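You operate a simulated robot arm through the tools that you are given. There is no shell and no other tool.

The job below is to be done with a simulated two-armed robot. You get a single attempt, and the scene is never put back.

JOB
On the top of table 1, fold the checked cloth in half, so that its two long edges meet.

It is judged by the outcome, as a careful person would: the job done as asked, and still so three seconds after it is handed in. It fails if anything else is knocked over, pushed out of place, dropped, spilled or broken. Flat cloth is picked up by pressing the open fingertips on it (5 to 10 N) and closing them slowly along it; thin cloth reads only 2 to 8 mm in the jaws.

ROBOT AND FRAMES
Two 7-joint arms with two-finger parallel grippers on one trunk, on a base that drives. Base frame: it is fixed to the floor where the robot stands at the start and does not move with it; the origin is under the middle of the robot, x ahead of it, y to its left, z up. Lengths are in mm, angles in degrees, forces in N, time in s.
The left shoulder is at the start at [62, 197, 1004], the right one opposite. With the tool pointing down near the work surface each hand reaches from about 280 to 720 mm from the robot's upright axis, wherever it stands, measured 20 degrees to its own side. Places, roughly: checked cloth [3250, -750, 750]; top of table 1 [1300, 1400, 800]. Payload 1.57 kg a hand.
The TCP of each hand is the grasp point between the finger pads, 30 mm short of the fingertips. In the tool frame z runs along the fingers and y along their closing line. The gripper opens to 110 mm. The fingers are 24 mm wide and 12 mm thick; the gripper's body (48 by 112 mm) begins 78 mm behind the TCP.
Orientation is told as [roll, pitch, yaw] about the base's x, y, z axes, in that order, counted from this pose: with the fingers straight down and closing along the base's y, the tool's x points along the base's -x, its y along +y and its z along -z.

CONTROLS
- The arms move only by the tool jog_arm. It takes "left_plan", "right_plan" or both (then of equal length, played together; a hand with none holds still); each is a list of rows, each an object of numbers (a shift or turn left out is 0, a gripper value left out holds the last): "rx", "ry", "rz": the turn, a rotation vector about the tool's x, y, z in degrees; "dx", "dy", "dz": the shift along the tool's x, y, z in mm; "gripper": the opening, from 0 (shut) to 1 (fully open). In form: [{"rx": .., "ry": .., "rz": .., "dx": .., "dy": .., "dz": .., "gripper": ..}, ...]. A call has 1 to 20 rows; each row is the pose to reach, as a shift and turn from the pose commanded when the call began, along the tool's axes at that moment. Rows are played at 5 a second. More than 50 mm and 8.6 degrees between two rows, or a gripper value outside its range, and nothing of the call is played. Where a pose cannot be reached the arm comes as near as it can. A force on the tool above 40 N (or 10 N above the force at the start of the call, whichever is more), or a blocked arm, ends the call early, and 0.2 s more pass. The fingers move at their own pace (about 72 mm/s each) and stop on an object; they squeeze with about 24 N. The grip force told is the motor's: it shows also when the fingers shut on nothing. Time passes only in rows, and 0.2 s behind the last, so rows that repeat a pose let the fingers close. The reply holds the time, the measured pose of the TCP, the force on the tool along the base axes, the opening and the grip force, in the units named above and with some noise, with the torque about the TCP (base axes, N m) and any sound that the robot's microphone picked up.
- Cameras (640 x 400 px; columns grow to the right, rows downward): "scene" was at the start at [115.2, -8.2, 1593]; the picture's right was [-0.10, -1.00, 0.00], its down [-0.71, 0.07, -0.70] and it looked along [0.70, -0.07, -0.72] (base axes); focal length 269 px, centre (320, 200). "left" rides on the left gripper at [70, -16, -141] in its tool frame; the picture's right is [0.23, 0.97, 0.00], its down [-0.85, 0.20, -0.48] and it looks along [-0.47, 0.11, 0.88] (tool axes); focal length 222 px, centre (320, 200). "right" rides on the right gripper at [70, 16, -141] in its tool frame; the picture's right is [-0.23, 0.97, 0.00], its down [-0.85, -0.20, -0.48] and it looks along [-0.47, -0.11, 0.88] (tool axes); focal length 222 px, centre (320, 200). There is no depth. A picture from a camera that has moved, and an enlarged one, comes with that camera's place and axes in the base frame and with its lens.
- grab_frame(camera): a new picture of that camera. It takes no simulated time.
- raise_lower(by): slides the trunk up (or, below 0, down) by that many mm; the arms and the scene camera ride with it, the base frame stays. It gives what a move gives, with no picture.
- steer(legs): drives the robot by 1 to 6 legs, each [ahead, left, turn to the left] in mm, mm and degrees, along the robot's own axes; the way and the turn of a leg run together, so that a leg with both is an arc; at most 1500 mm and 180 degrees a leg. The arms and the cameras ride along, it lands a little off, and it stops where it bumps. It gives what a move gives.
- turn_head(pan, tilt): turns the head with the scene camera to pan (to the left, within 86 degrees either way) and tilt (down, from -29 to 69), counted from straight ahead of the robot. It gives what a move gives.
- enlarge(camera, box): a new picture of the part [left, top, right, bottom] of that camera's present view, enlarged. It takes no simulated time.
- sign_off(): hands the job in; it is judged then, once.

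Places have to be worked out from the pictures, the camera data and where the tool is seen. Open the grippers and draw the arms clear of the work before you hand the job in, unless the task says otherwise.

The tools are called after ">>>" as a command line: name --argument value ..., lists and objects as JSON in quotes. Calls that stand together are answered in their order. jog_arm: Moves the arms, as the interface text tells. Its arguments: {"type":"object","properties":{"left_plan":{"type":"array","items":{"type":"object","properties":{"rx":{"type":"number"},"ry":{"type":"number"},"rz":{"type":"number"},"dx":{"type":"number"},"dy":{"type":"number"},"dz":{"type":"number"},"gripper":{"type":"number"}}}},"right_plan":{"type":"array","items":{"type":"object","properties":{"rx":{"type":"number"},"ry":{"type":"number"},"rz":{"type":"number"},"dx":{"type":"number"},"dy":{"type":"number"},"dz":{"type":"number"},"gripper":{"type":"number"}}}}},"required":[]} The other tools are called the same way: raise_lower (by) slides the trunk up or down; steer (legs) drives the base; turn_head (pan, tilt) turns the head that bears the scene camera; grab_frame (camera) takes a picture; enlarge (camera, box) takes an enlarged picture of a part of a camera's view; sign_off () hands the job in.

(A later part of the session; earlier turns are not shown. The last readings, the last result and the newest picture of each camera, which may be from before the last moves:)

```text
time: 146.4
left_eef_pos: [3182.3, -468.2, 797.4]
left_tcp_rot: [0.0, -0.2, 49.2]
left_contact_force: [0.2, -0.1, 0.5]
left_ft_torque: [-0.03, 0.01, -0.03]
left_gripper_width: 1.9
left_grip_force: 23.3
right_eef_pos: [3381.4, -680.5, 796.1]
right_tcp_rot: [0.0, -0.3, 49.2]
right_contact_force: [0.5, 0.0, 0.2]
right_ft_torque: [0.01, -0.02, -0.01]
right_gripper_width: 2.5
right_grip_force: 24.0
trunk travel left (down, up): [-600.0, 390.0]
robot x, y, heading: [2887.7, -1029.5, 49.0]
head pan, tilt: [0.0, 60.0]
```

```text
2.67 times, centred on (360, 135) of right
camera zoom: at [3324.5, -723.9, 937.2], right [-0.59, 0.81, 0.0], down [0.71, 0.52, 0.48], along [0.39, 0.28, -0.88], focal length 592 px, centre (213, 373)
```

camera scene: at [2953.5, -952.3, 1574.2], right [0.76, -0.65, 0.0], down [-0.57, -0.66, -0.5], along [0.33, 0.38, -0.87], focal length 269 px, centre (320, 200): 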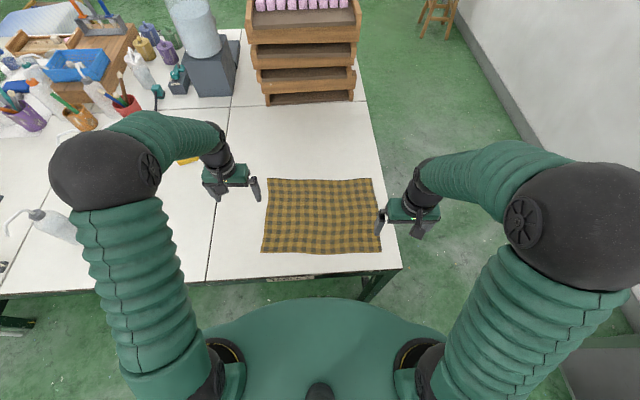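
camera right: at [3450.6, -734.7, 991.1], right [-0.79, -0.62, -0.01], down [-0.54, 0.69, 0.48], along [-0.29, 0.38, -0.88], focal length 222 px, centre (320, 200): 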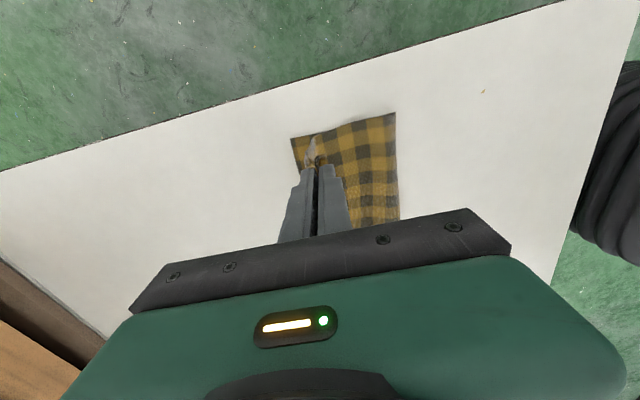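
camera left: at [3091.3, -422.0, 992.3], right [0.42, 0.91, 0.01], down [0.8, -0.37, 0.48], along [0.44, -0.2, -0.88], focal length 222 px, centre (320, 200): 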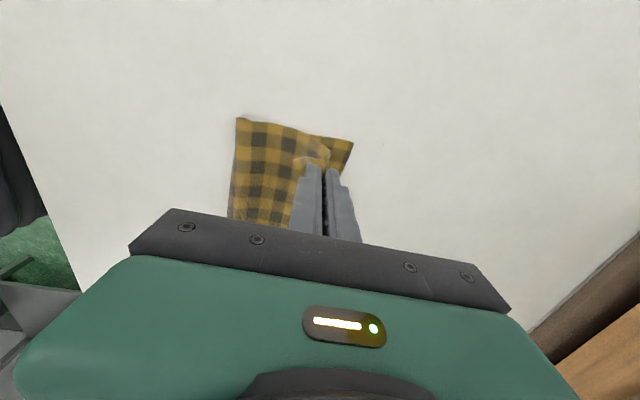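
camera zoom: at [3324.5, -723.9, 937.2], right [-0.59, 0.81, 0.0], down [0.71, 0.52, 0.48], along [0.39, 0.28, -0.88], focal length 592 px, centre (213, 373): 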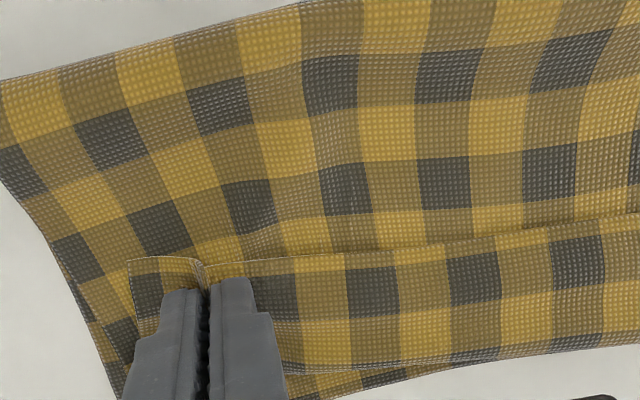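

The flap is now ~35 mm wide; unrolled it would still overshoot 13–30 mm. I lift slightly and set it down another 25 mm shorter.

>>> jog_arm --left_plan '[{"dx": 0, "dz": -15}, {"dx": 20, "dz": -35}, {"dx": 50, "dz": -55}, {"dx": 80, "dz": -65}, {"dx": 95, "dz": -68}, {"dx": 95, "dz": -68}, {"dx": 80, "dz": -62}, {"dx": 64, "dz": -50}, {"dx": 48, "dz": -34}, {"dx": 34, "dz": -16}, {"dx": 26, "dz": -3}, {"dx": 24, "dz": 0}, {"dx": 24, "dz": 0}]' --right_plan '[{"dx": 0, "dz": -15}, {"dx": 20, "dz": -35}, {"dx": 50, "dz": -55}, {"dx": 80, "dz": -65}, {"dx": 95, "dz": -68}, {"dx": 95, "dz": -68}, {"dx": 80, "dz": -62}, {"dx": 64, "dz": -50}, {"dx": 48, "dz": -34}, {"dx": 34, "dz": -16}, {"dx": 26, "dz": -3}, {"dx": 24, "dz": 0}, {"dx": 24, "dz": 0}]'

>>> enlarge --camera "scene" --box '[240, 140, 400, 240]'

>>> enlarge --camera "left" --box '[160, 60, 400, 210]'

>>> enlarge --camera "right" --box '[240, 60, 480, 210]'

```text
time: 149.2
left_eef_pos: [3166.3, -487.6, 796.2]
left_tcp_rot: [0.0, -0.3, 49.2]
left_contact_force: [-0.4, 0.0, -0.2]
left_ft_torque: [-0.03, -0.01, -0.02]
left_gripper_width: 2.0
left_grip_force: 23.8
right_eef_pos: [3367.5, -698.5, 798.3]
right_tcp_rot: [0.0, -0.3, 49.2]
right_contact_force: [0.5, 1.0, 1.5]
right_ft_torque: [-0.05, -0.02, -0.03]
right_gripper_width: 2.2
right_grip_force: 24.1
trunk travel left (down, up): [-600.0, 390.0]
robot x, y, heading: [2887.0, -1028.7, 49.1]
head pan, tilt: [0.0, 60.0]
```

```text
4.00 times, centred on (320, 190) of scene
camera zoom: at [2954.1, -952.9, 1574.3], right [0.76, -0.65, 0.0], down [-0.57, -0.66, -0.5], along [0.32, 0.38, -0.87], focal length 1076 px, centre (320, 240)
```

zoom: 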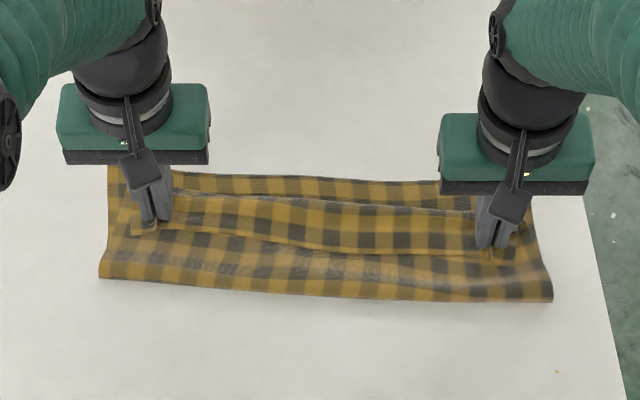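

```text
2.67 times, centred on (280, 135) of left
camera zoom: at [3132.7, -551.8, 937.3], right [-0.89, 0.47, 0.0], down [0.41, 0.78, 0.48], along [0.23, 0.43, -0.88], focal length 592 px, centre (427, 373)
```

zoom: 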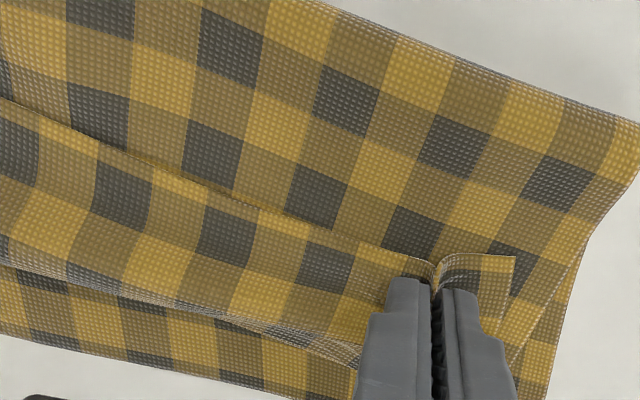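

```text
2.67 times, centred on (360, 135) of right
camera zoom: at [3309.3, -741.7, 938.5], right [-0.59, 0.81, 0.0], down [0.71, 0.52, 0.48], along [0.39, 0.28, -0.88], focal length 592 px, centre (213, 373)
```

zoom: 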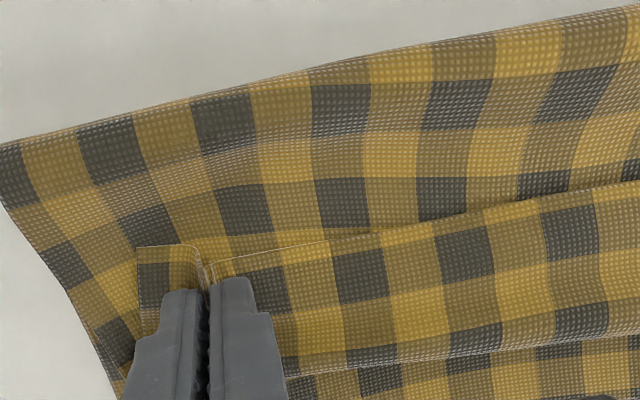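

The flap just grows because the fold line stays too far forward (the loop was too big when coming from above). I redo the approach low: lift, go well back so the loop rolls toward me, then move forward with the hem only ~25 mm above the table, so the fold line ends where it should.

>>> jog_arm --left_plan '[{"dx": 10, "dz": -25}, {"dx": 40, "dz": -50}, {"dx": 75, "dz": -55}, {"dx": 110, "dz": -52}, {"dx": 140, "dz": -45}, {"dx": 155, "dz": -38}, {"dx": 155, "dz": -33}, {"dx": 155, "dz": -33}, {"dx": 135, "dz": -28}, {"dx": 110, "dz": -26}, {"dx": 85, "dz": -25}, {"dx": 60, "dz": -24}, {"dx": 40, "dz": -23}, {"dx": 20, "dz": -20}, {"dx": 10, "dz": -15}, {"dx": 0, "dz": -8}, {"dx": 0, "dz": -3}, {"dx": 0, "dz": -1}]' --right_plan '[{"dx": 10, "dz": -25}, {"dx": 40, "dz": -50}, {"dx": 75, "dz": -55}, {"dx": 110, "dz": -52}, {"dx": 135, "dz": -45}, {"dx": 145, "dz": -38}, {"dx": 145, "dz": -33}, {"dx": 145, "dz": -33}, {"dx": 125, "dz": -28}, {"dx": 100, "dz": -26}, {"dx": 72, "dz": -25}, {"dx": 46, "dz": -24}, {"dx": 25, "dz": -23}, {"dx": 5, "dz": -20}, {"dx": -6, "dz": -15}, {"dx": -16, "dz": -8}, {"dx": -16, "dz": -3}, {"dx": -16, "dz": -1}]'

>>> enlarge --camera "scene" --box '[240, 140, 400, 240]'

>>> enlarge --camera "left" --box '[160, 60, 400, 210]'

>>> enlarge --camera "right" --box '[240, 60, 480, 210]'

```text
time: 153.0
left_eef_pos: [3168.0, -488.8, 798.7]
left_tcp_rot: [0.1, -0.3, 49.3]
left_contact_force: [1.3, 0.9, 1.2]
left_ft_torque: [-0.01, 0.0, -0.04]
left_gripper_width: 1.7
left_grip_force: 23.1
right_eef_pos: [3378.1, -686.8, 799.3]
right_tcp_rot: [0.0, -0.2, 49.2]
right_contact_force: [-0.3, 0.6, 1.5]
right_ft_torque: [-0.06, 0.02, -0.04]
right_gripper_width: 2.4
right_grip_force: 23.6
trunk travel left (down, up): [-600.0, 390.0]
robot x, y, heading: [2885.9, -1027.2, 49.3]
head pan, tilt: [0.0, 60.0]
```

```text
4.00 times, centred on (320, 190) of scene
camera zoom: at [2953.5, -953.5, 1574.4], right [0.76, -0.65, 0.0], down [-0.57, -0.66, -0.5], along [0.33, 0.38, -0.87], focal length 1076 px, centre (320, 240)
```

zoom: 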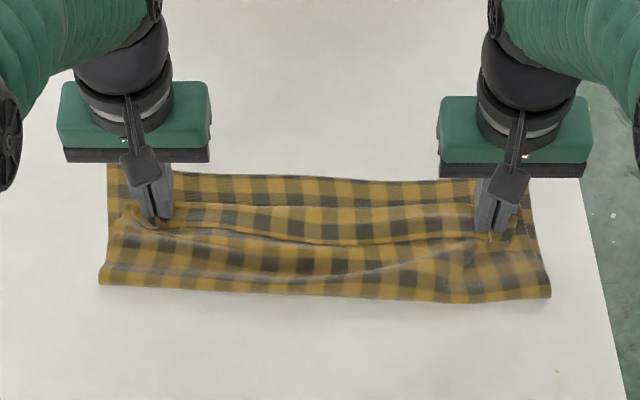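

```text
2.67 times, centred on (280, 135) of left
camera zoom: at [3133.5, -552.0, 939.4], right [-0.89, 0.47, 0.0], down [0.41, 0.78, 0.48], along [0.23, 0.43, -0.88], focal length 592 px, centre (427, 373)
```

zoom: 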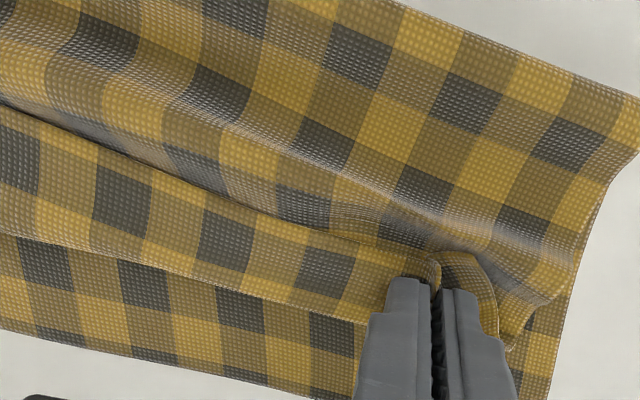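

```text
2.67 times, centred on (360, 135) of right
camera zoom: at [3319.9, -730.2, 938.6], right [-0.59, 0.81, 0.0], down [0.71, 0.51, 0.48], along [0.39, 0.28, -0.88], focal length 592 px, centre (213, 373)
```

zoom: 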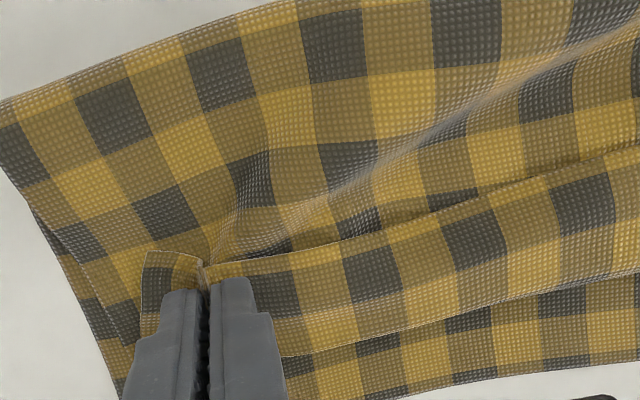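

Now the bend lies ~30 mm inside the far edge and the flap is ~30 mm, so flipping it puts the hem on the far edge (some slack shows as a soft wrinkle). I release both sides gently and lift clear.

>>> jog_arm --left_plan '[{"dz": 2, "gripper": 0.1}, {"dz": 2, "gripper": 0.2}, {"dz": 2, "gripper": 0.22}, {"dz": -15}, {"dz": -40}, {"dz": -70}, {"dz": -80}, {"dz": -80}]' --right_plan '[{"dz": 2, "gripper": 0.1}, {"dz": 2, "gripper": 0.2}, {"dz": 2, "gripper": 0.22}, {"dz": -15}, {"dz": -40}, {"dz": -70}, {"dz": -80}, {"dz": -80}]'

>>> enlarge --camera "scene" --box '[240, 140, 400, 240]'

>>> enlarge --camera "left" --box '[120, 60, 400, 235]'

>>> enlarge --camera "right" --box '[240, 60, 520, 235]'

```text
time: 154.8
left_eef_pos: [3167.2, -487.8, 878.9]
left_tcp_rot: [0.0, -0.3, 49.2]
left_contact_force: [0.0, -0.3, -0.3]
left_ft_torque: [-0.02, 0.02, -0.04]
left_gripper_width: 24.3
left_grip_force: 0.0
right_eef_pos: [3376.0, -687.0, 879.8]
right_tcp_rot: [0.0, -0.1, 49.2]
right_contact_force: [0.0, -0.4, -0.4]
right_ft_torque: [0.01, 0.01, 0.02]
right_gripper_width: 24.0
right_grip_force: 0.0
trunk travel left (down, up): [-600.0, 390.0]
robot x, y, heading: [2887.9, -1028.7, 49.2]
head pan, tilt: [0.0, 60.0]
```

```text
4.00 times, centred on (320, 190) of scene
camera zoom: at [2954.2, -952.8, 1574.2], right [0.76, -0.65, 0.0], down [-0.57, -0.66, -0.5], along [0.32, 0.38, -0.87], focal length 1076 px, centre (320, 240)
```

zoom: 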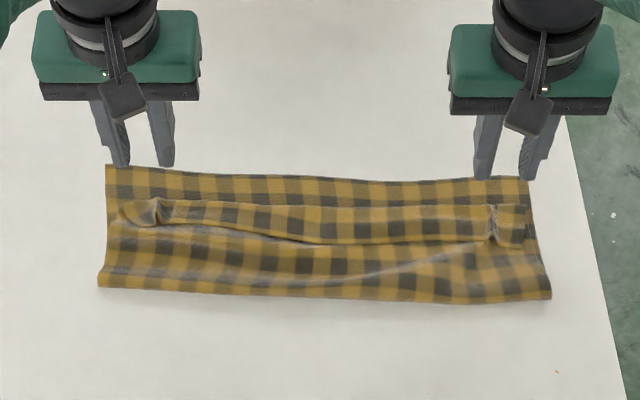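

```text
2.29 times, centred on (260, 148) of left
camera zoom: at [3133.3, -552.1, 1019.2], right [-0.89, 0.47, 0.0], down [0.41, 0.78, 0.48], along [0.23, 0.43, -0.88], focal length 508 px, centre (457, 320)
```

zoom: 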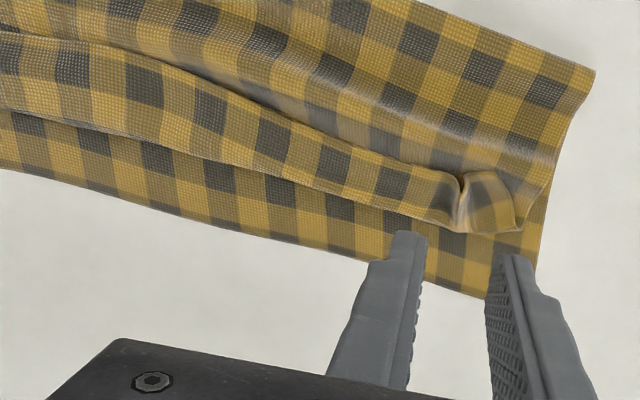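

```text
2.29 times, centred on (380, 148) of right
camera zoom: at [3320.0, -730.1, 1019.9], right [-0.59, 0.81, 0.0], down [0.71, 0.52, 0.48], along [0.39, 0.28, -0.88], focal length 508 px, centre (183, 320)
```

zoom: 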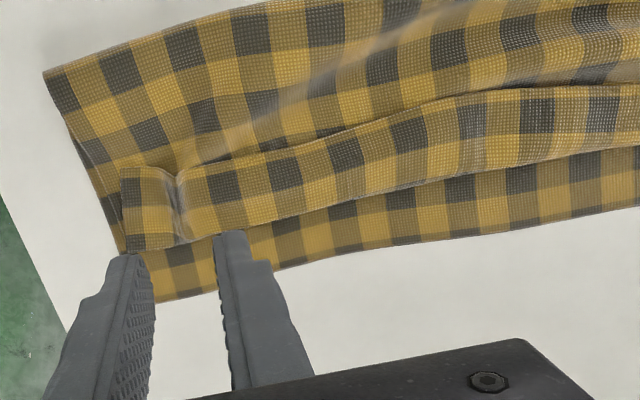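

The flap (≈35 mm) and a free strip of the lower layer (≈30 mm) match. Now I flip the flap half by half: the left hand, fingers shut, will pin both layers near the fold at the middle while the right hand, fingers wide open, brushes its half of the flap over. First I position both, still raised.

>>> jog_arm --left_plan '[{"dx": 12, "dy": -20, "gripper": 0.0}, {"dx": 24, "dy": -40}, {"dx": 36, "dy": -60}, {"dx": 48, "dy": -80}, {"dx": 51, "dy": -102}, {"dx": 51, "dy": -102, "dz": 30}, {"dx": 51, "dy": -102, "dz": 55}, {"dx": 51, "dy": -102, "dz": 74}, {"dx": 51, "dy": -102, "dz": 74}]' --right_plan '[{"dx": 9, "dy": 9, "gripper": 0.5}, {"dx": 18, "dy": 18, "gripper": 1.0}, {"dx": 27, "dy": 27, "gripper": 1.0}, {"dx": 37, "dy": 37.6, "gripper": 1.0}, {"dx": 37, "dy": 37.6, "gripper": 1.0}, {"dx": 37, "dy": 37.6, "dz": 20}, {"dx": 37, "dy": 37.6, "dz": 45}, {"dx": 37, "dy": 37.6, "dz": 60}, {"dx": 37, "dy": 37.6, "dz": 60}]'

>>> enlarge --camera "scene" --box '[240, 140, 400, 240]'

>>> grab_frame --camera "right"

>>> grab_frame --camera "left"

```text
time: 156.8
left_eef_pos: [3211.1, -592.7, 806.1]
left_tcp_rot: [0.0, -0.3, 49.3]
left_contact_force: [-1.2, 0.1, 0.0]
left_ft_torque: [0.01, 0.01, 0.0]
left_gripper_width: 0.2
left_grip_force: 21.8
right_eef_pos: [3323.0, -689.4, 819.2]
right_tcp_rot: [0.1, -0.3, 49.2]
right_contact_force: [0.0, 0.0, 0.1]
right_ft_torque: [0.03, 0.0, 0.0]
right_gripper_width: 110.1
right_grip_force: 0.1
trunk travel left (down, up): [-600.0, 390.0]
robot x, y, heading: [2883.5, -1028.0, 49.2]
head pan, tilt: [0.0, 60.0]
```

```text
4.00 times, centred on (320, 190) of scene
camera zoom: at [2954.0, -953.6, 1574.3], right [0.76, -0.65, 0.0], down [-0.57, -0.66, -0.5], along [0.33, 0.38, -0.87], focal length 1076 px, centre (320, 240)
```

zoom: 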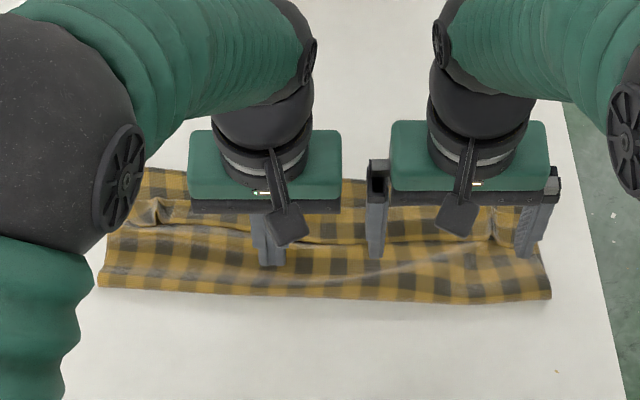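

```text
taken
camera right: at [3265.5, -732.6, 958.5], right [-0.59, 0.81, 0.0], down [0.71, 0.51, 0.48], along [0.39, 0.28, -0.88], focal length 222 px, centre (320, 200)
```

right: 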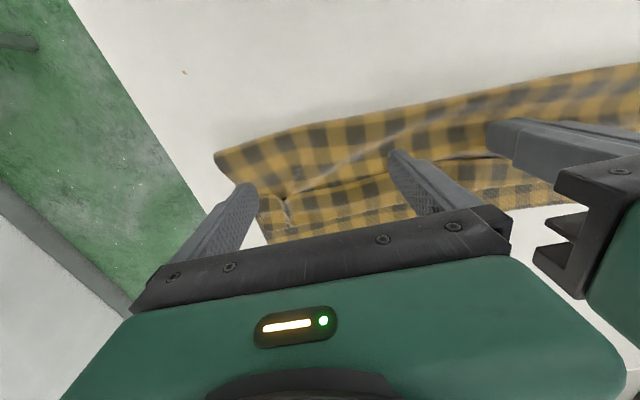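

```text
taken
camera left: at [3177.2, -657.1, 946.9], right [-0.89, 0.47, 0.0], down [0.41, 0.78, 0.48], along [0.23, 0.43, -0.88], focal length 222 px, centre (320, 200)
```

left: 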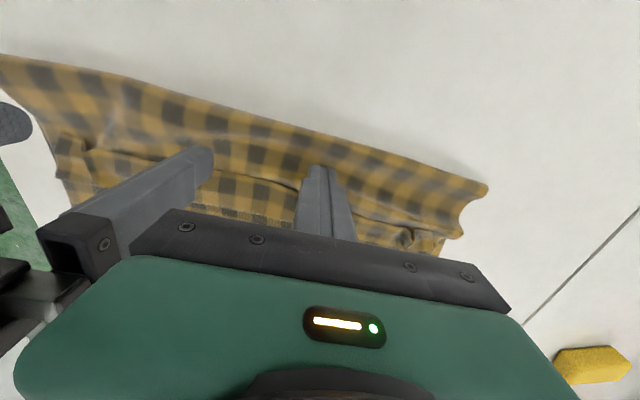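

Positions are fine and the grippers clear each other. I lower the left to pin the cloth and the right to just above the top layer behind the hem.

>>> jog_arm --left_plan '[{"dz": 4}, {"dz": 8}, {"dz": 11}, {"dz": 13}, {"dz": 14}, {"dz": 14}]' --right_plan '[{"dz": 6}, {"dz": 12}, {"dz": 18}, {"dz": 23}, {"dz": 24}, {"dz": 24}]'

>>> enlarge --camera "right" --box '[160, 80, 540, 318]'

>>> enlarge --camera "scene" --box '[240, 140, 400, 240]'

```text
time: 158.2
left_eef_pos: [3212.3, -593.1, 791.8]
left_tcp_rot: [0.1, -0.4, 49.3]
left_contact_force: [0.0, -0.5, 10.3]
left_ft_torque: [-0.03, 0.0, -0.01]
left_gripper_width: 0.0
left_grip_force: 21.3
right_eef_pos: [3325.1, -690.8, 795.4]
right_tcp_rot: [0.1, -0.3, 49.2]
right_contact_force: [0.1, 0.0, 0.2]
right_ft_torque: [0.01, 0.02, -0.02]
right_gripper_width: 110.1
right_grip_force: 0.1
trunk travel left (down, up): [-600.0, 390.0]
robot x, y, heading: [2885.4, -1028.9, 49.6]
head pan, tilt: [0.0, 60.0]
```

```text
1.68 times, centred on (350, 199) of right
camera zoom: at [3267.2, -734.2, 934.9], right [-0.59, 0.81, 0.0], down [0.71, 0.51, 0.48], along [0.39, 0.29, -0.88], focal length 373 px, centre (270, 202)
```

zoom: 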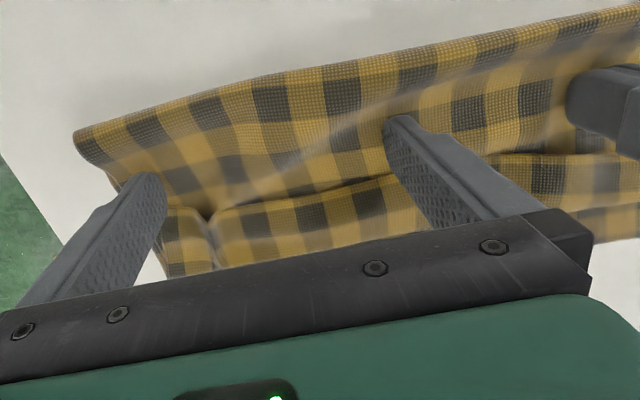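

```text
4.00 times, centred on (320, 190) of scene
camera zoom: at [2953.0, -955.0, 1574.6], right [0.76, -0.65, 0.0], down [-0.57, -0.66, -0.5], along [0.33, 0.38, -0.87], focal length 1076 px, centre (320, 240)
```

zoom: 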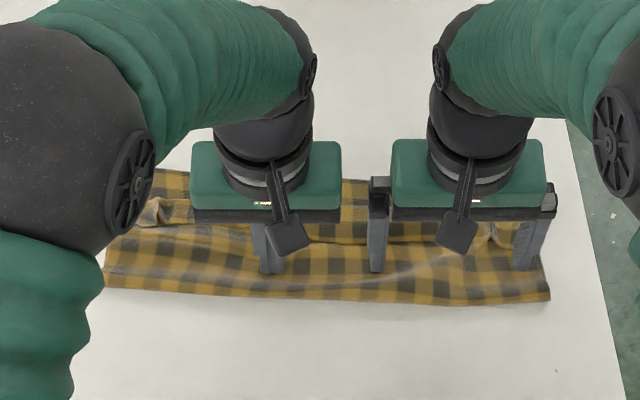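

The left pins with 10 N; the right tips are 3–4 mm above the table behind the hem. I brush forward 50 mm with the right and look.

>>> jog_arm --right_plan '[{"dx": -7}, {"dx": -14}, {"dx": -21}, {"dx": -28}, {"dx": -35}, {"dx": -42}, {"dx": -50}]'

>>> enlarge --camera "right" --box '[160, 80, 540, 318]'

>>> enlarge --camera "scene" --box '[240, 140, 400, 240]'

```text
time: 159.8
left_eef_pos: [3210.1, -593.1, 791.3]
left_tcp_rot: [-0.1, -0.5, 49.3]
left_contact_force: [3.1, 2.7, 17.2]
left_ft_torque: [0.07, -0.08, 0.01]
left_gripper_width: 0.1
left_grip_force: 21.1
right_eef_pos: [3356.8, -651.3, 793.4]
right_tcp_rot: [0.0, -0.3, 49.2]
right_contact_force: [-0.9, -0.3, -1.4]
right_ft_torque: [0.01, -0.04, 0.02]
right_gripper_width: 109.8
right_grip_force: 0.1
trunk travel left (down, up): [-600.0, 390.0]
robot x, y, heading: [2887.1, -1029.9, 49.2]
head pan, tilt: [0.0, 60.0]
```

```text
1.68 times, centred on (350, 199) of right
camera zoom: at [3300.1, -696.2, 934.9], right [-0.59, 0.81, 0.0], down [0.71, 0.51, 0.48], along [0.39, 0.29, -0.88], focal length 373 px, centre (270, 202)
```

zoom: 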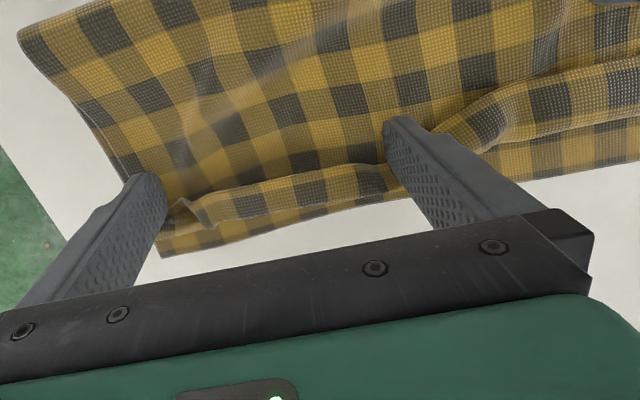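

```text
4.00 times, centred on (320, 190) of scene
camera zoom: at [2952.9, -955.4, 1574.6], right [0.76, -0.65, 0.0], down [-0.57, -0.66, -0.5], along [0.33, 0.38, -0.87], focal length 1076 px, centre (320, 240)
```

zoom: 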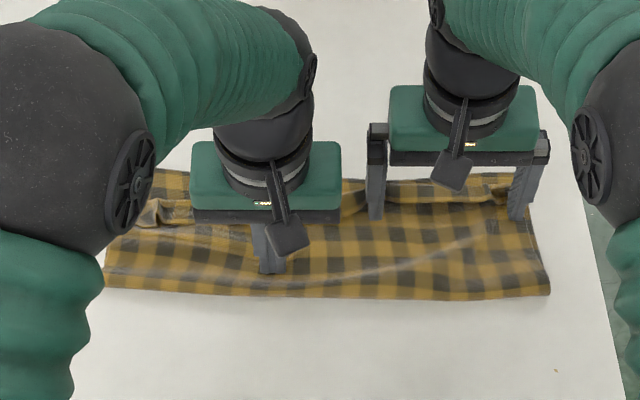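

It works: the pinned cloth stays and the hem on the right half is being pushed over. I continue another 40 mm.

>>> jog_arm --right_plan '[{"dx": -7, "dz": -0.5}, {"dx": -14, "dz": -0.5}, {"dx": -21, "dz": -0.5}, {"dx": -28, "dz": -0.5}, {"dx": -35, "dz": -0.5}, {"dx": -42, "dz": -0.5}]'

>>> enlarge --camera "right" --box '[160, 80, 540, 318]'

>>> enlarge --camera "scene" --box '[240, 140, 400, 240]'

```text
time: 161.2
left_eef_pos: [3211.6, -592.3, 792.1]
left_tcp_rot: [-0.1, -0.4, 49.3]
left_contact_force: [3.6, 4.6, 20.1]
left_ft_torque: [0.11, -0.06, 0.02]
left_gripper_width: 0.0
left_grip_force: 21.3
right_eef_pos: [3384.9, -621.0, 795.4]
right_tcp_rot: [0.0, -0.4, 49.2]
right_contact_force: [0.4, -0.1, -0.3]
right_ft_torque: [-0.03, 0.01, 0.0]
right_gripper_width: 109.9
right_grip_force: 0.2
trunk travel left (down, up): [-600.0, 390.0]
robot x, y, heading: [2888.5, -1028.8, 49.0]
head pan, tilt: [0.0, 60.0]
```

```text
1.68 times, centred on (350, 199) of right
camera zoom: at [3328.1, -664.9, 936.1], right [-0.59, 0.81, 0.0], down [0.71, 0.51, 0.48], along [0.39, 0.29, -0.88], focal length 373 px, centre (270, 202)
```

zoom: 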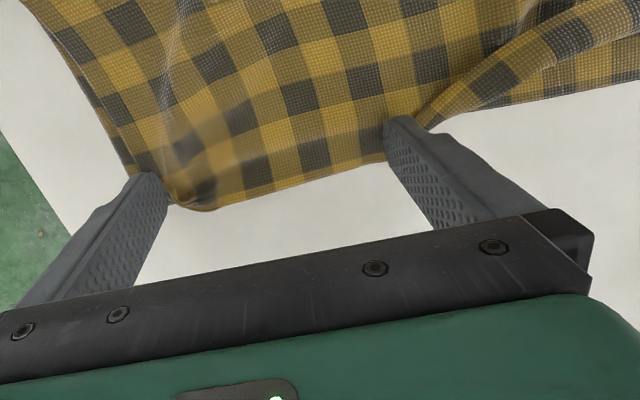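

```text
4.00 times, centred on (320, 190) of scene
camera zoom: at [2952.9, -955.5, 1574.6], right [0.76, -0.65, 0.0], down [-0.57, -0.66, -0.5], along [0.33, 0.38, -0.87], focal length 1076 px, centre (320, 240)
```

zoom: 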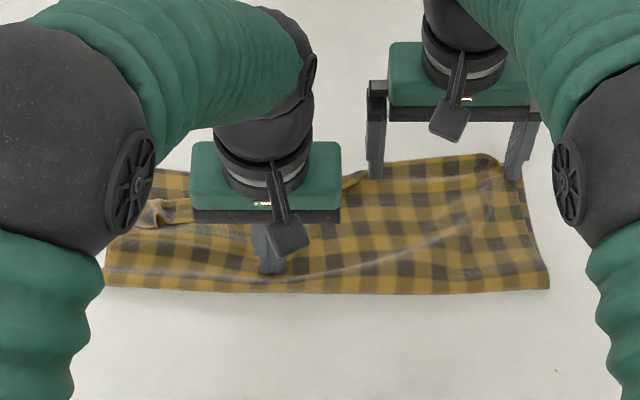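

The right half no longer shows the flap on top. I raise the right hand to inspect the result.

>>> jog_arm --right_plan '[{"dz": -20}, {"dz": -45}, {"dx": 20, "dz": -75}, {"dx": 40, "dz": -90}, {"dx": 40, "dy": -30, "dz": -90}, {"dx": 40, "dy": -30, "dz": -90}]'

>>> enlarge --camera "right" --box '[220, 60, 540, 260]'

>>> enlarge --camera "scene" --box '[300, 165, 400, 227]'

```text
time: 162.6
left_eef_pos: [3210.2, -592.2, 791.9]
left_tcp_rot: [0.1, -0.4, 49.1]
left_contact_force: [1.1, 1.6, 21.4]
left_ft_torque: [-0.01, 0.02, 0.03]
left_gripper_width: 0.0
left_grip_force: 20.9
right_eef_pos: [3377.7, -669.7, 885.1]
right_tcp_rot: [0.0, -0.3, 49.2]
right_contact_force: [-0.1, -0.6, -0.1]
right_ft_torque: [0.0, 0.0, 0.0]
right_gripper_width: 110.0
right_grip_force: 0.0
trunk travel left (down, up): [-600.0, 390.0]
robot x, y, heading: [2883.8, -1030.2, 49.1]
head pan, tilt: [0.0, 60.0]
```

```text
2.00 times, centred on (380, 160) of right
camera zoom: at [3319.9, -713.1, 1025.7], right [-0.59, 0.81, 0.0], down [0.71, 0.51, 0.48], along [0.39, 0.29, -0.88], focal length 444 px, centre (200, 280)
```

zoom: 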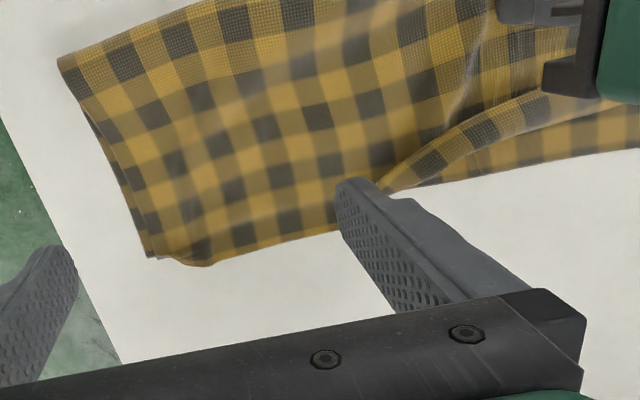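

```text
6.40 times, centred on (350, 196) of scene
camera zoom: at [2951.9, -956.4, 1574.7], right [0.76, -0.65, 0.0], down [-0.57, -0.66, -0.5], along [0.33, 0.38, -0.87], focal length 1722 px, centre (128, 226)
```

zoom: 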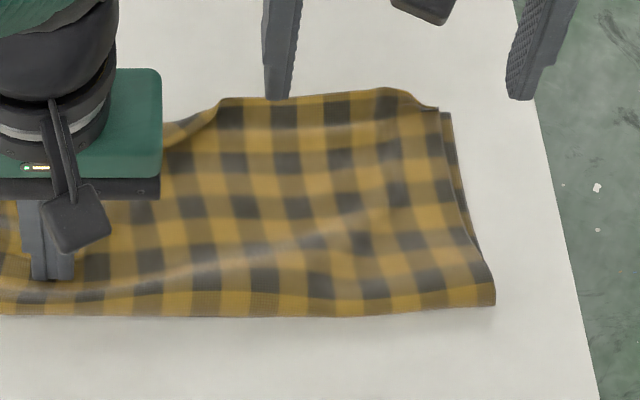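

The right half flipped over perfectly: its hem now lies at the far edge. I swap roles: the right hand will pin at R≈45 and the left, fingers wide open, goes behind the left half of the hem.

>>> jog_arm --left_plan '[{"dz": -20}, {"dz": -45}, {"dz": -65}, {"dz": -80, "dy": 10, "gripper": 0.3}, {"dz": -80, "dy": 30, "gripper": 1.0}, {"dz": -80, "dx": 4.5, "dy": 50, "gripper": 1.0}, {"dz": -80, "dx": 4.5, "dy": 69, "gripper": 1.0}, {"dz": -60, "dx": 4.5, "dy": 69}, {"dz": -40, "dx": 4.5, "dy": 69}, {"dz": -28, "dx": 4.5, "dy": 69}, {"dz": -28, "dx": 4.5, "dy": 69}]' --right_plan '[{"gripper": 0.5}, {"gripper": 0.0}, {"gripper": 0.0}, {"gripper": 0.0}, {"dx": 10, "dy": 20}, {"dx": 25, "dy": 40}, {"dx": 40, "dy": 65}, {"dx": 55, "dy": 90}, {"dx": 55, "dy": 90, "dz": 30}, {"dx": 55, "dy": 90, "dz": 60}, {"dx": 55, "dy": 90, "dz": 79}]'

>>> enlarge --camera "scene" --box '[240, 140, 400, 240]'

>>> grab_frame --camera "left"

```text
time: 165.0
left_eef_pos: [3154.0, -550.2, 817.5]
left_tcp_rot: [0.0, -0.3, 49.0]
left_contact_force: [0.3, -0.7, -0.2]
left_ft_torque: [0.0, 0.0, 0.01]
left_gripper_width: 109.9
left_grip_force: 0.0
right_eef_pos: [3276.7, -655.1, 806.7]
right_tcp_rot: [-0.1, -0.3, 49.2]
right_contact_force: [-0.5, 0.3, -0.3]
right_ft_torque: [-0.02, -0.01, -0.01]
right_gripper_width: 0.0
right_grip_force: 21.4
trunk travel left (down, up): [-600.0, 390.0]
robot x, y, heading: [2887.9, -1030.1, 49.0]
head pan, tilt: [0.0, 60.0]
```

```text
4.00 times, centred on (320, 190) of scene
camera zoom: at [2953.5, -953.0, 1574.3], right [0.76, -0.65, 0.0], down [-0.57, -0.66, -0.5], along [0.33, 0.38, -0.87], focal length 1076 px, centre (320, 240)
```

zoom: 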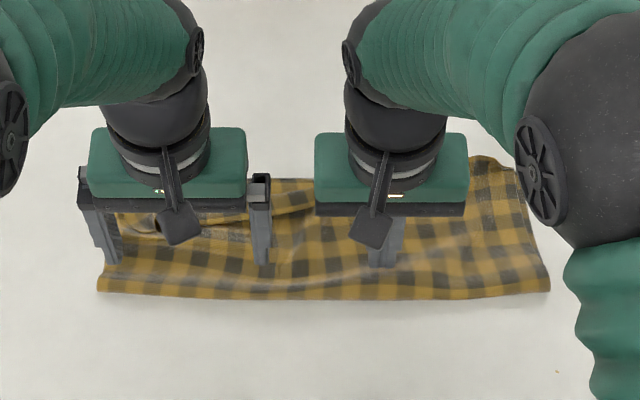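

```text
taken
camera left: at [3120.8, -615.2, 957.2], right [-0.89, 0.47, 0.0], down [0.41, 0.78, 0.48], along [0.23, 0.43, -0.88], focal length 222 px, centre (320, 200)
```

left: 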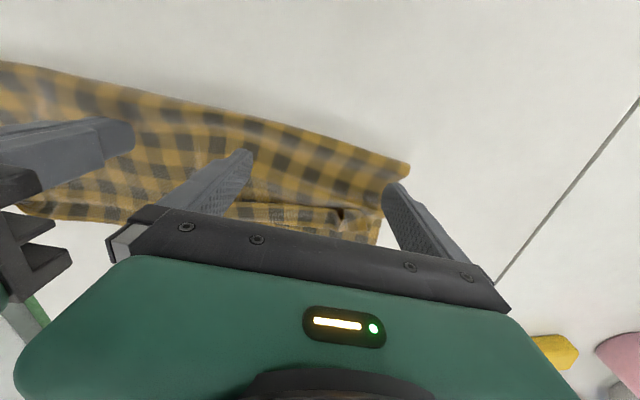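

The left outer finger would just miss the flap's end, so I shift the left 9 mm inward, lower it to hover, and press the right hand down as pin.

>>> jog_arm --left_plan '[{"dy": -9, "dz": 5}, {"dy": -9, "dz": 12}, {"dy": -9, "dz": 18}, {"dy": -9, "dz": 22}, {"dy": -9, "dz": 22.5}, {"dy": -9, "dz": 22.5}]' --right_plan '[{"dz": 4}, {"dz": 8}, {"dz": 11}, {"dz": 13.5}, {"dz": 15}, {"dz": 15}]'

>>> enlarge --camera "left" --box '[100, 80, 480, 318]'

```text
time: 166.4
left_eef_pos: [3162.3, -556.9, 796.2]
left_tcp_rot: [0.0, -0.4, 49.2]
left_contact_force: [-0.1, 0.1, -0.4]
left_ft_torque: [0.02, 0.04, 0.01]
left_gripper_width: 109.8
left_grip_force: 0.1
right_eef_pos: [3278.0, -653.5, 791.8]
right_tcp_rot: [0.0, -0.4, 49.2]
right_contact_force: [-0.1, -0.9, 10.1]
right_ft_torque: [-0.02, 0.05, 0.01]
right_gripper_width: 0.0
right_grip_force: 21.3
trunk travel left (down, up): [-600.0, 390.0]
robot x, y, heading: [2888.9, -1030.1, 49.1]
head pan, tilt: [0.0, 60.0]
```

```text
1.68 times, centred on (290, 199) of left
camera zoom: at [3127.7, -621.7, 936.4], right [-0.89, 0.47, 0.0], down [0.41, 0.78, 0.48], along [0.23, 0.43, -0.88], focal length 373 px, centre (370, 202)
```

zoom: 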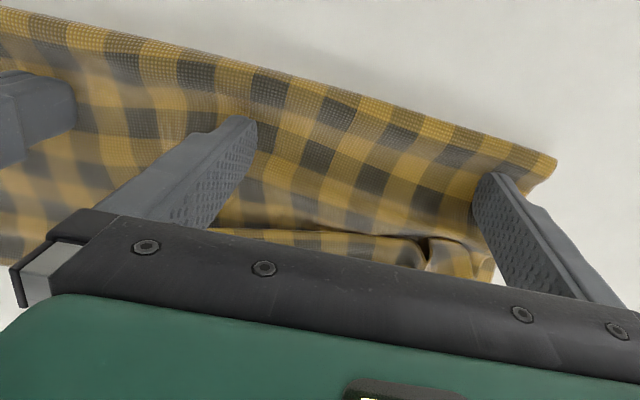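

Pinned with 10 N. I lower the left 1 mm and brush forward 56 mm.

>>> jog_arm --left_plan '[{"dz": 1}, {"dx": -7, "dz": 1}, {"dx": -14, "dz": 1}, {"dx": -21, "dz": 1}, {"dx": -28, "dz": 1}, {"dx": -35, "dz": 1}, {"dx": -42, "dz": 1}, {"dx": -49, "dz": 1}, {"dx": -56, "dz": 1}]'

>>> enlarge --camera "left" --box '[100, 80, 480, 318]'

>>> enlarge --camera "scene" --box '[240, 140, 400, 240]'

```text
time: 168.4
left_eef_pos: [3198.2, -515.2, 794.4]
left_tcp_rot: [-0.1, -0.4, 49.2]
left_contact_force: [0.5, 0.4, 0.2]
left_ft_torque: [0.02, 0.03, 0.05]
left_gripper_width: 109.6
left_grip_force: 0.2
right_eef_pos: [3276.2, -652.9, 790.7]
right_tcp_rot: [0.1, -0.4, 49.2]
right_contact_force: [1.0, 1.6, 16.6]
right_ft_torque: [0.0, -0.03, -0.01]
right_gripper_width: 0.0
right_grip_force: 21.1
trunk travel left (down, up): [-600.0, 390.0]
robot x, y, heading: [2886.2, -1028.6, 49.1]
head pan, tilt: [0.0, 60.0]
```

```text
1.68 times, centred on (290, 199) of left
camera zoom: at [3164.3, -580.0, 935.2], right [-0.89, 0.46, 0.0], down [0.41, 0.78, 0.48], along [0.23, 0.43, -0.88], focal length 373 px, centre (370, 202)
```

zoom: 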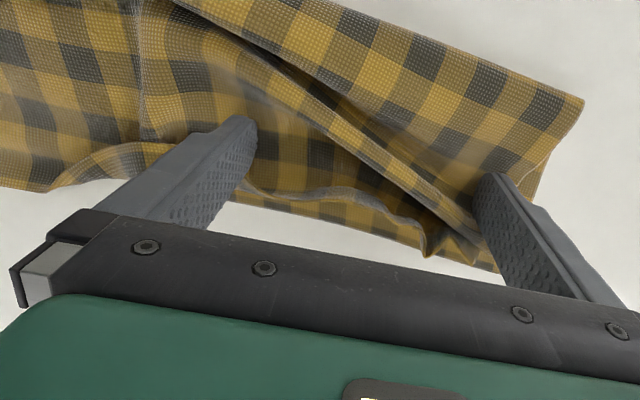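

```text
4.00 times, centred on (320, 190) of scene
camera zoom: at [2951.7, -954.7, 1574.6], right [0.76, -0.65, 0.0], down [-0.57, -0.66, -0.5], along [0.33, 0.38, -0.87], focal length 1076 px, centre (320, 240)
```

zoom: 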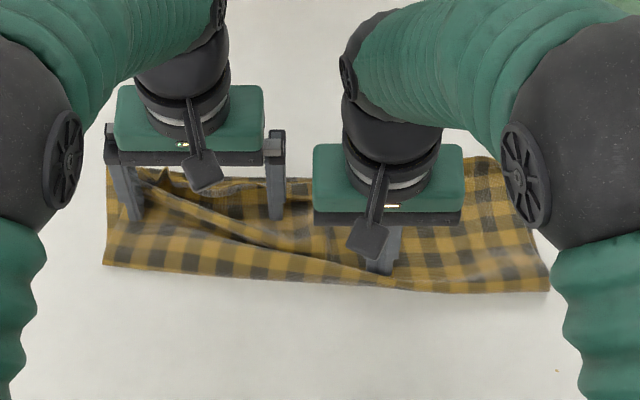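

On the left the top layer was dragged along (diagonal wrinkle), since the pin is far from that corner. I stop, raise the left hand and look.

>>> jog_arm --left_plan '[{"dz": -20}, {"dz": -45}, {"dz": -70}, {"dx": 20, "dz": -95}, {"dx": 40, "dy": 30, "dz": -100}, {"dx": 40, "dy": 60, "dz": -100}, {"dx": 40, "dy": 60, "dz": -100}]'

>>> enlarge --camera "scene" --box '[240, 150, 360, 225]'

>>> enlarge --camera "left" --box '[60, 40, 420, 265]'

```text
time: 170.0
left_eef_pos: [3124.6, -508.9, 897.3]
left_tcp_rot: [0.0, -0.4, 49.3]
left_contact_force: [0.4, 0.4, 1.0]
left_ft_torque: [0.0, -0.06, 0.0]
left_gripper_width: 110.1
left_grip_force: 0.0
right_eef_pos: [3277.0, -652.7, 790.4]
right_tcp_rot: [0.0, -0.3, 49.2]
right_contact_force: [1.0, 1.5, 19.4]
right_ft_torque: [-0.03, 0.01, 0.01]
right_gripper_width: 0.1
right_grip_force: 21.5
trunk travel left (down, up): [-600.0, 390.0]
robot x, y, heading: [2889.0, -1028.6, 49.4]
head pan, tilt: [0.0, 60.0]
```

```text
5.33 times, centred on (300, 188) of scene
camera zoom: at [2951.5, -955.6, 1574.7], right [0.76, -0.65, 0.0], down [-0.57, -0.66, -0.5], along [0.33, 0.38, -0.87], focal length 1435 px, centre (427, 267)
```

zoom: 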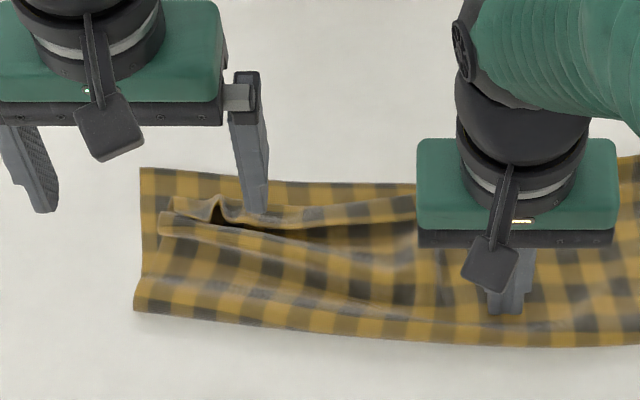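

```text
1.78 times, centred on (240, 152) of left
camera zoom: at [3090.9, -573.4, 1037.4], right [-0.89, 0.47, 0.0], down [0.41, 0.78, 0.48], along [0.23, 0.43, -0.88], focal length 395 px, centre (462, 284)
```

zoom: 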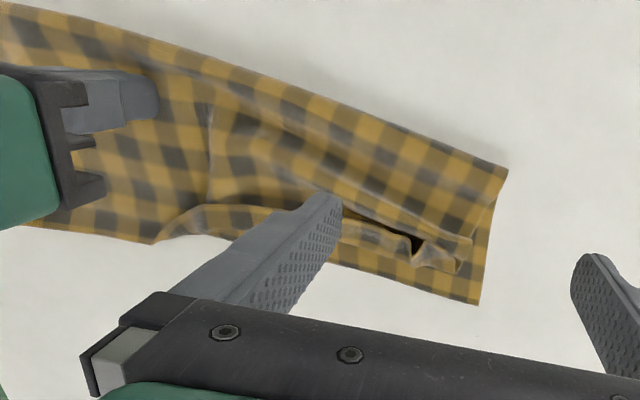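

The slack of the top layer was pushed into a small pleat over the left part of the hem. I first smooth that slack back toward the fold: left fingers moderately open, touching lightly at F≈463 and drawing back toward me.

>>> jog_arm --left_plan '[{"dx": -4, "dy": -17, "gripper": 0.55}, {"dx": -8, "dy": -34, "gripper": 0.55}, {"dx": -12, "dy": -51, "dz": 20}, {"dx": -12, "dy": -51, "dz": 50}, {"dx": -12, "dy": -51, "dz": 80}, {"dx": -12, "dy": -51, "dz": 98}, {"dx": -7, "dy": -51, "dz": 101}, {"dx": 0, "dy": -51, "dz": 102}, {"dx": 8, "dy": -51, "dz": 102.5}, {"dx": 16, "dy": -51, "dz": 102.5}, {"dx": 24, "dy": -51, "dz": 102.5}, {"dx": 32, "dy": -51, "dz": 100}, {"dx": 32, "dy": -51, "dz": 80}, {"dx": 32, "dy": -20, "dz": 40}, {"dx": 32, "dy": 20, "dz": 0}, {"dx": 32, "dy": 20, "dz": 0}]'

>>> enlarge --camera "scene" --box '[240, 150, 360, 225]'

>>> enlarge --camera "left" --box '[60, 40, 420, 265]'

```text
refused: row 14 steps farther than a row can; nothing moved
```

```text
5.33 times, centred on (300, 188) of scene
camera zoom: at [2951.5, -955.6, 1574.7], right [0.76, -0.65, 0.0], down [-0.57, -0.66, -0.5], along [0.33, 0.38, -0.87], focal length 1435 px, centre (427, 267)
```

zoom: 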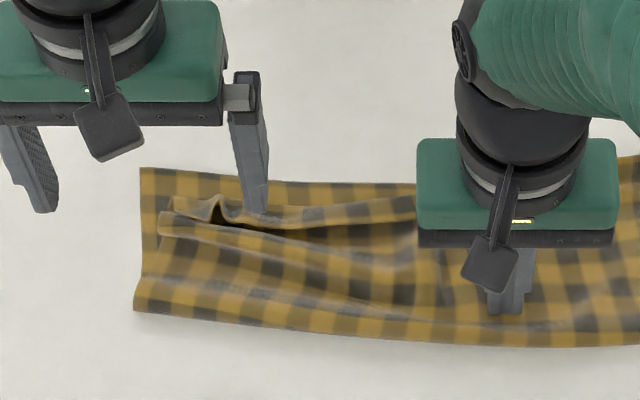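

```text
1.78 times, centred on (240, 152) of left
camera zoom: at [3090.9, -573.4, 1037.4], right [-0.89, 0.47, 0.0], down [0.41, 0.78, 0.48], along [0.23, 0.43, -0.88], focal length 395 px, centre (462, 284)
```

zoom: 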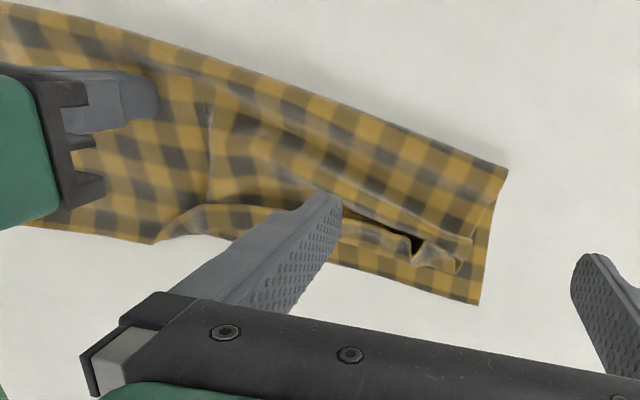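

The call was refused because one retreat row was too long; I send it again with shorter retreat steps.

>>> jog_arm --left_plan '[{"dx": -4, "dy": -17, "gripper": 0.55}, {"dx": -8, "dy": -34, "gripper": 0.55}, {"dx": -12, "dy": -51, "dz": 20}, {"dx": -12, "dy": -51, "dz": 50}, {"dx": -12, "dy": -51, "dz": 80}, {"dx": -12, "dy": -51, "dz": 98}, {"dx": -7, "dy": -51, "dz": 101}, {"dx": 0, "dy": -51, "dz": 102}, {"dx": 8, "dy": -51, "dz": 102.5}, {"dx": 16, "dy": -51, "dz": 102.5}, {"dx": 24, "dy": -51, "dz": 102.5}, {"dx": 32, "dy": -51, "dz": 100}, {"dx": 32, "dy": -51, "dz": 75}, {"dx": 32, "dy": -40, "dz": 45}, {"dx": 32, "dy": -20, "dz": 15}, {"dx": 32, "dy": 10, "dz": 0}, {"dx": 32, "dy": 20, "dz": 0}]'

>>> enlarge --camera "scene" --box '[240, 150, 360, 225]'

>>> enlarge --camera "left" --box '[60, 40, 420, 265]'

```text
time: 173.6
left_eef_pos: [3090.1, -517.8, 896.4]
left_tcp_rot: [0.0, -0.4, 49.1]
left_contact_force: [-0.7, -0.9, -0.1]
left_ft_torque: [0.01, -0.01, 0.01]
left_gripper_width: 60.5
left_grip_force: 0.1
right_eef_pos: [3275.4, -653.2, 791.4]
right_tcp_rot: [-0.1, -0.3, 49.3]
right_contact_force: [2.3, 0.6, 18.5]
right_ft_torque: [-0.01, -0.02, 0.0]
right_gripper_width: 0.2
right_grip_force: 20.8
trunk travel left (down, up): [-600.0, 390.0]
robot x, y, heading: [2887.6, -1028.3, 49.1]
head pan, tilt: [0.0, 60.0]
```

```text
5.33 times, centred on (300, 188) of scene
camera zoom: at [2950.8, -955.2, 1574.7], right [0.76, -0.65, 0.0], down [-0.57, -0.66, -0.5], along [0.33, 0.38, -0.87], focal length 1435 px, centre (427, 267)
```

zoom: 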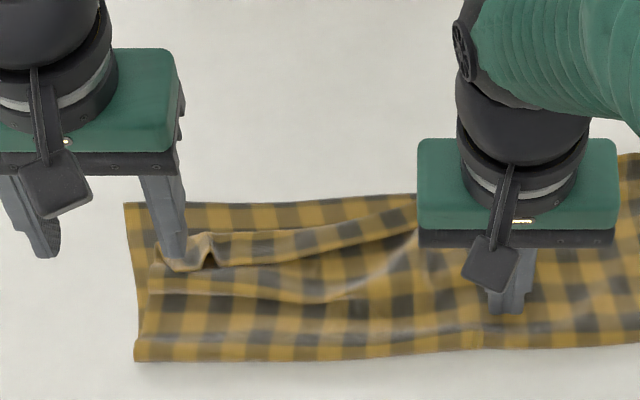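

```text
1.78 times, centred on (240, 152) of left
camera zoom: at [3055.9, -582.1, 1036.1], right [-0.89, 0.47, 0.0], down [0.41, 0.78, 0.48], along [0.23, 0.43, -0.88], focal length 395 px, centre (462, 284)
```

zoom: 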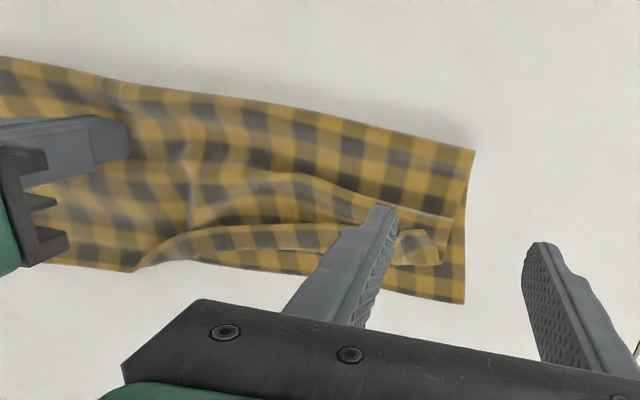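

The left end slid ~30 mm toward me (no harm) and the pleat persists. A better way here: pinch the top layer's ridge with the gripper turned 90°, lift it so the hem hangs free and straightens, then lay it down hem first. I look closely at the ridge.

>>> enlarge --camera "scene" --box '[258, 180, 338, 230]'

>>> enlarge --camera "left" --box '[120, 80, 340, 217]'

```text
8.00 times, centred on (298, 205) of scene
camera zoom: at [2950.8, -955.2, 1574.7], right [0.76, -0.65, 0.0], down [-0.57, -0.66, -0.5], along [0.33, 0.38, -0.87], focal length 2153 px, centre (496, 160)
```

zoom: 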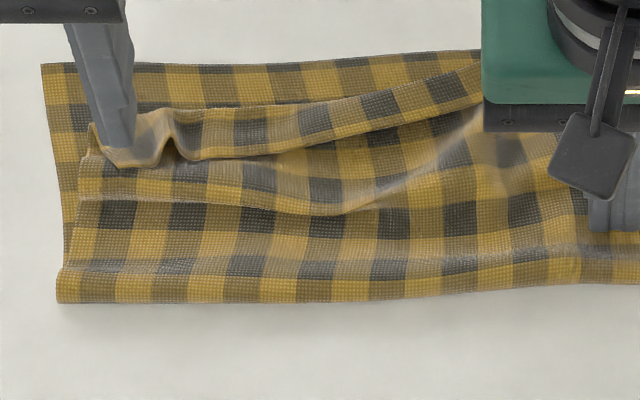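

```text
2.91 times, centred on (230, 148) of left
camera zoom: at [3055.9, -582.1, 1036.1], right [-0.89, 0.47, 0.0], down [0.41, 0.78, 0.48], along [0.23, 0.43, -0.88], focal length 646 px, centre (582, 350)
```

zoom: 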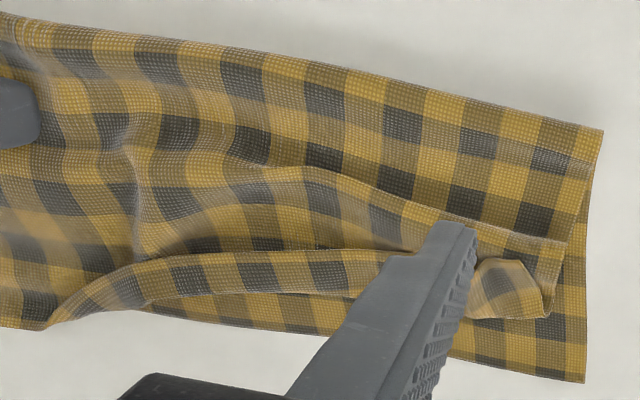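

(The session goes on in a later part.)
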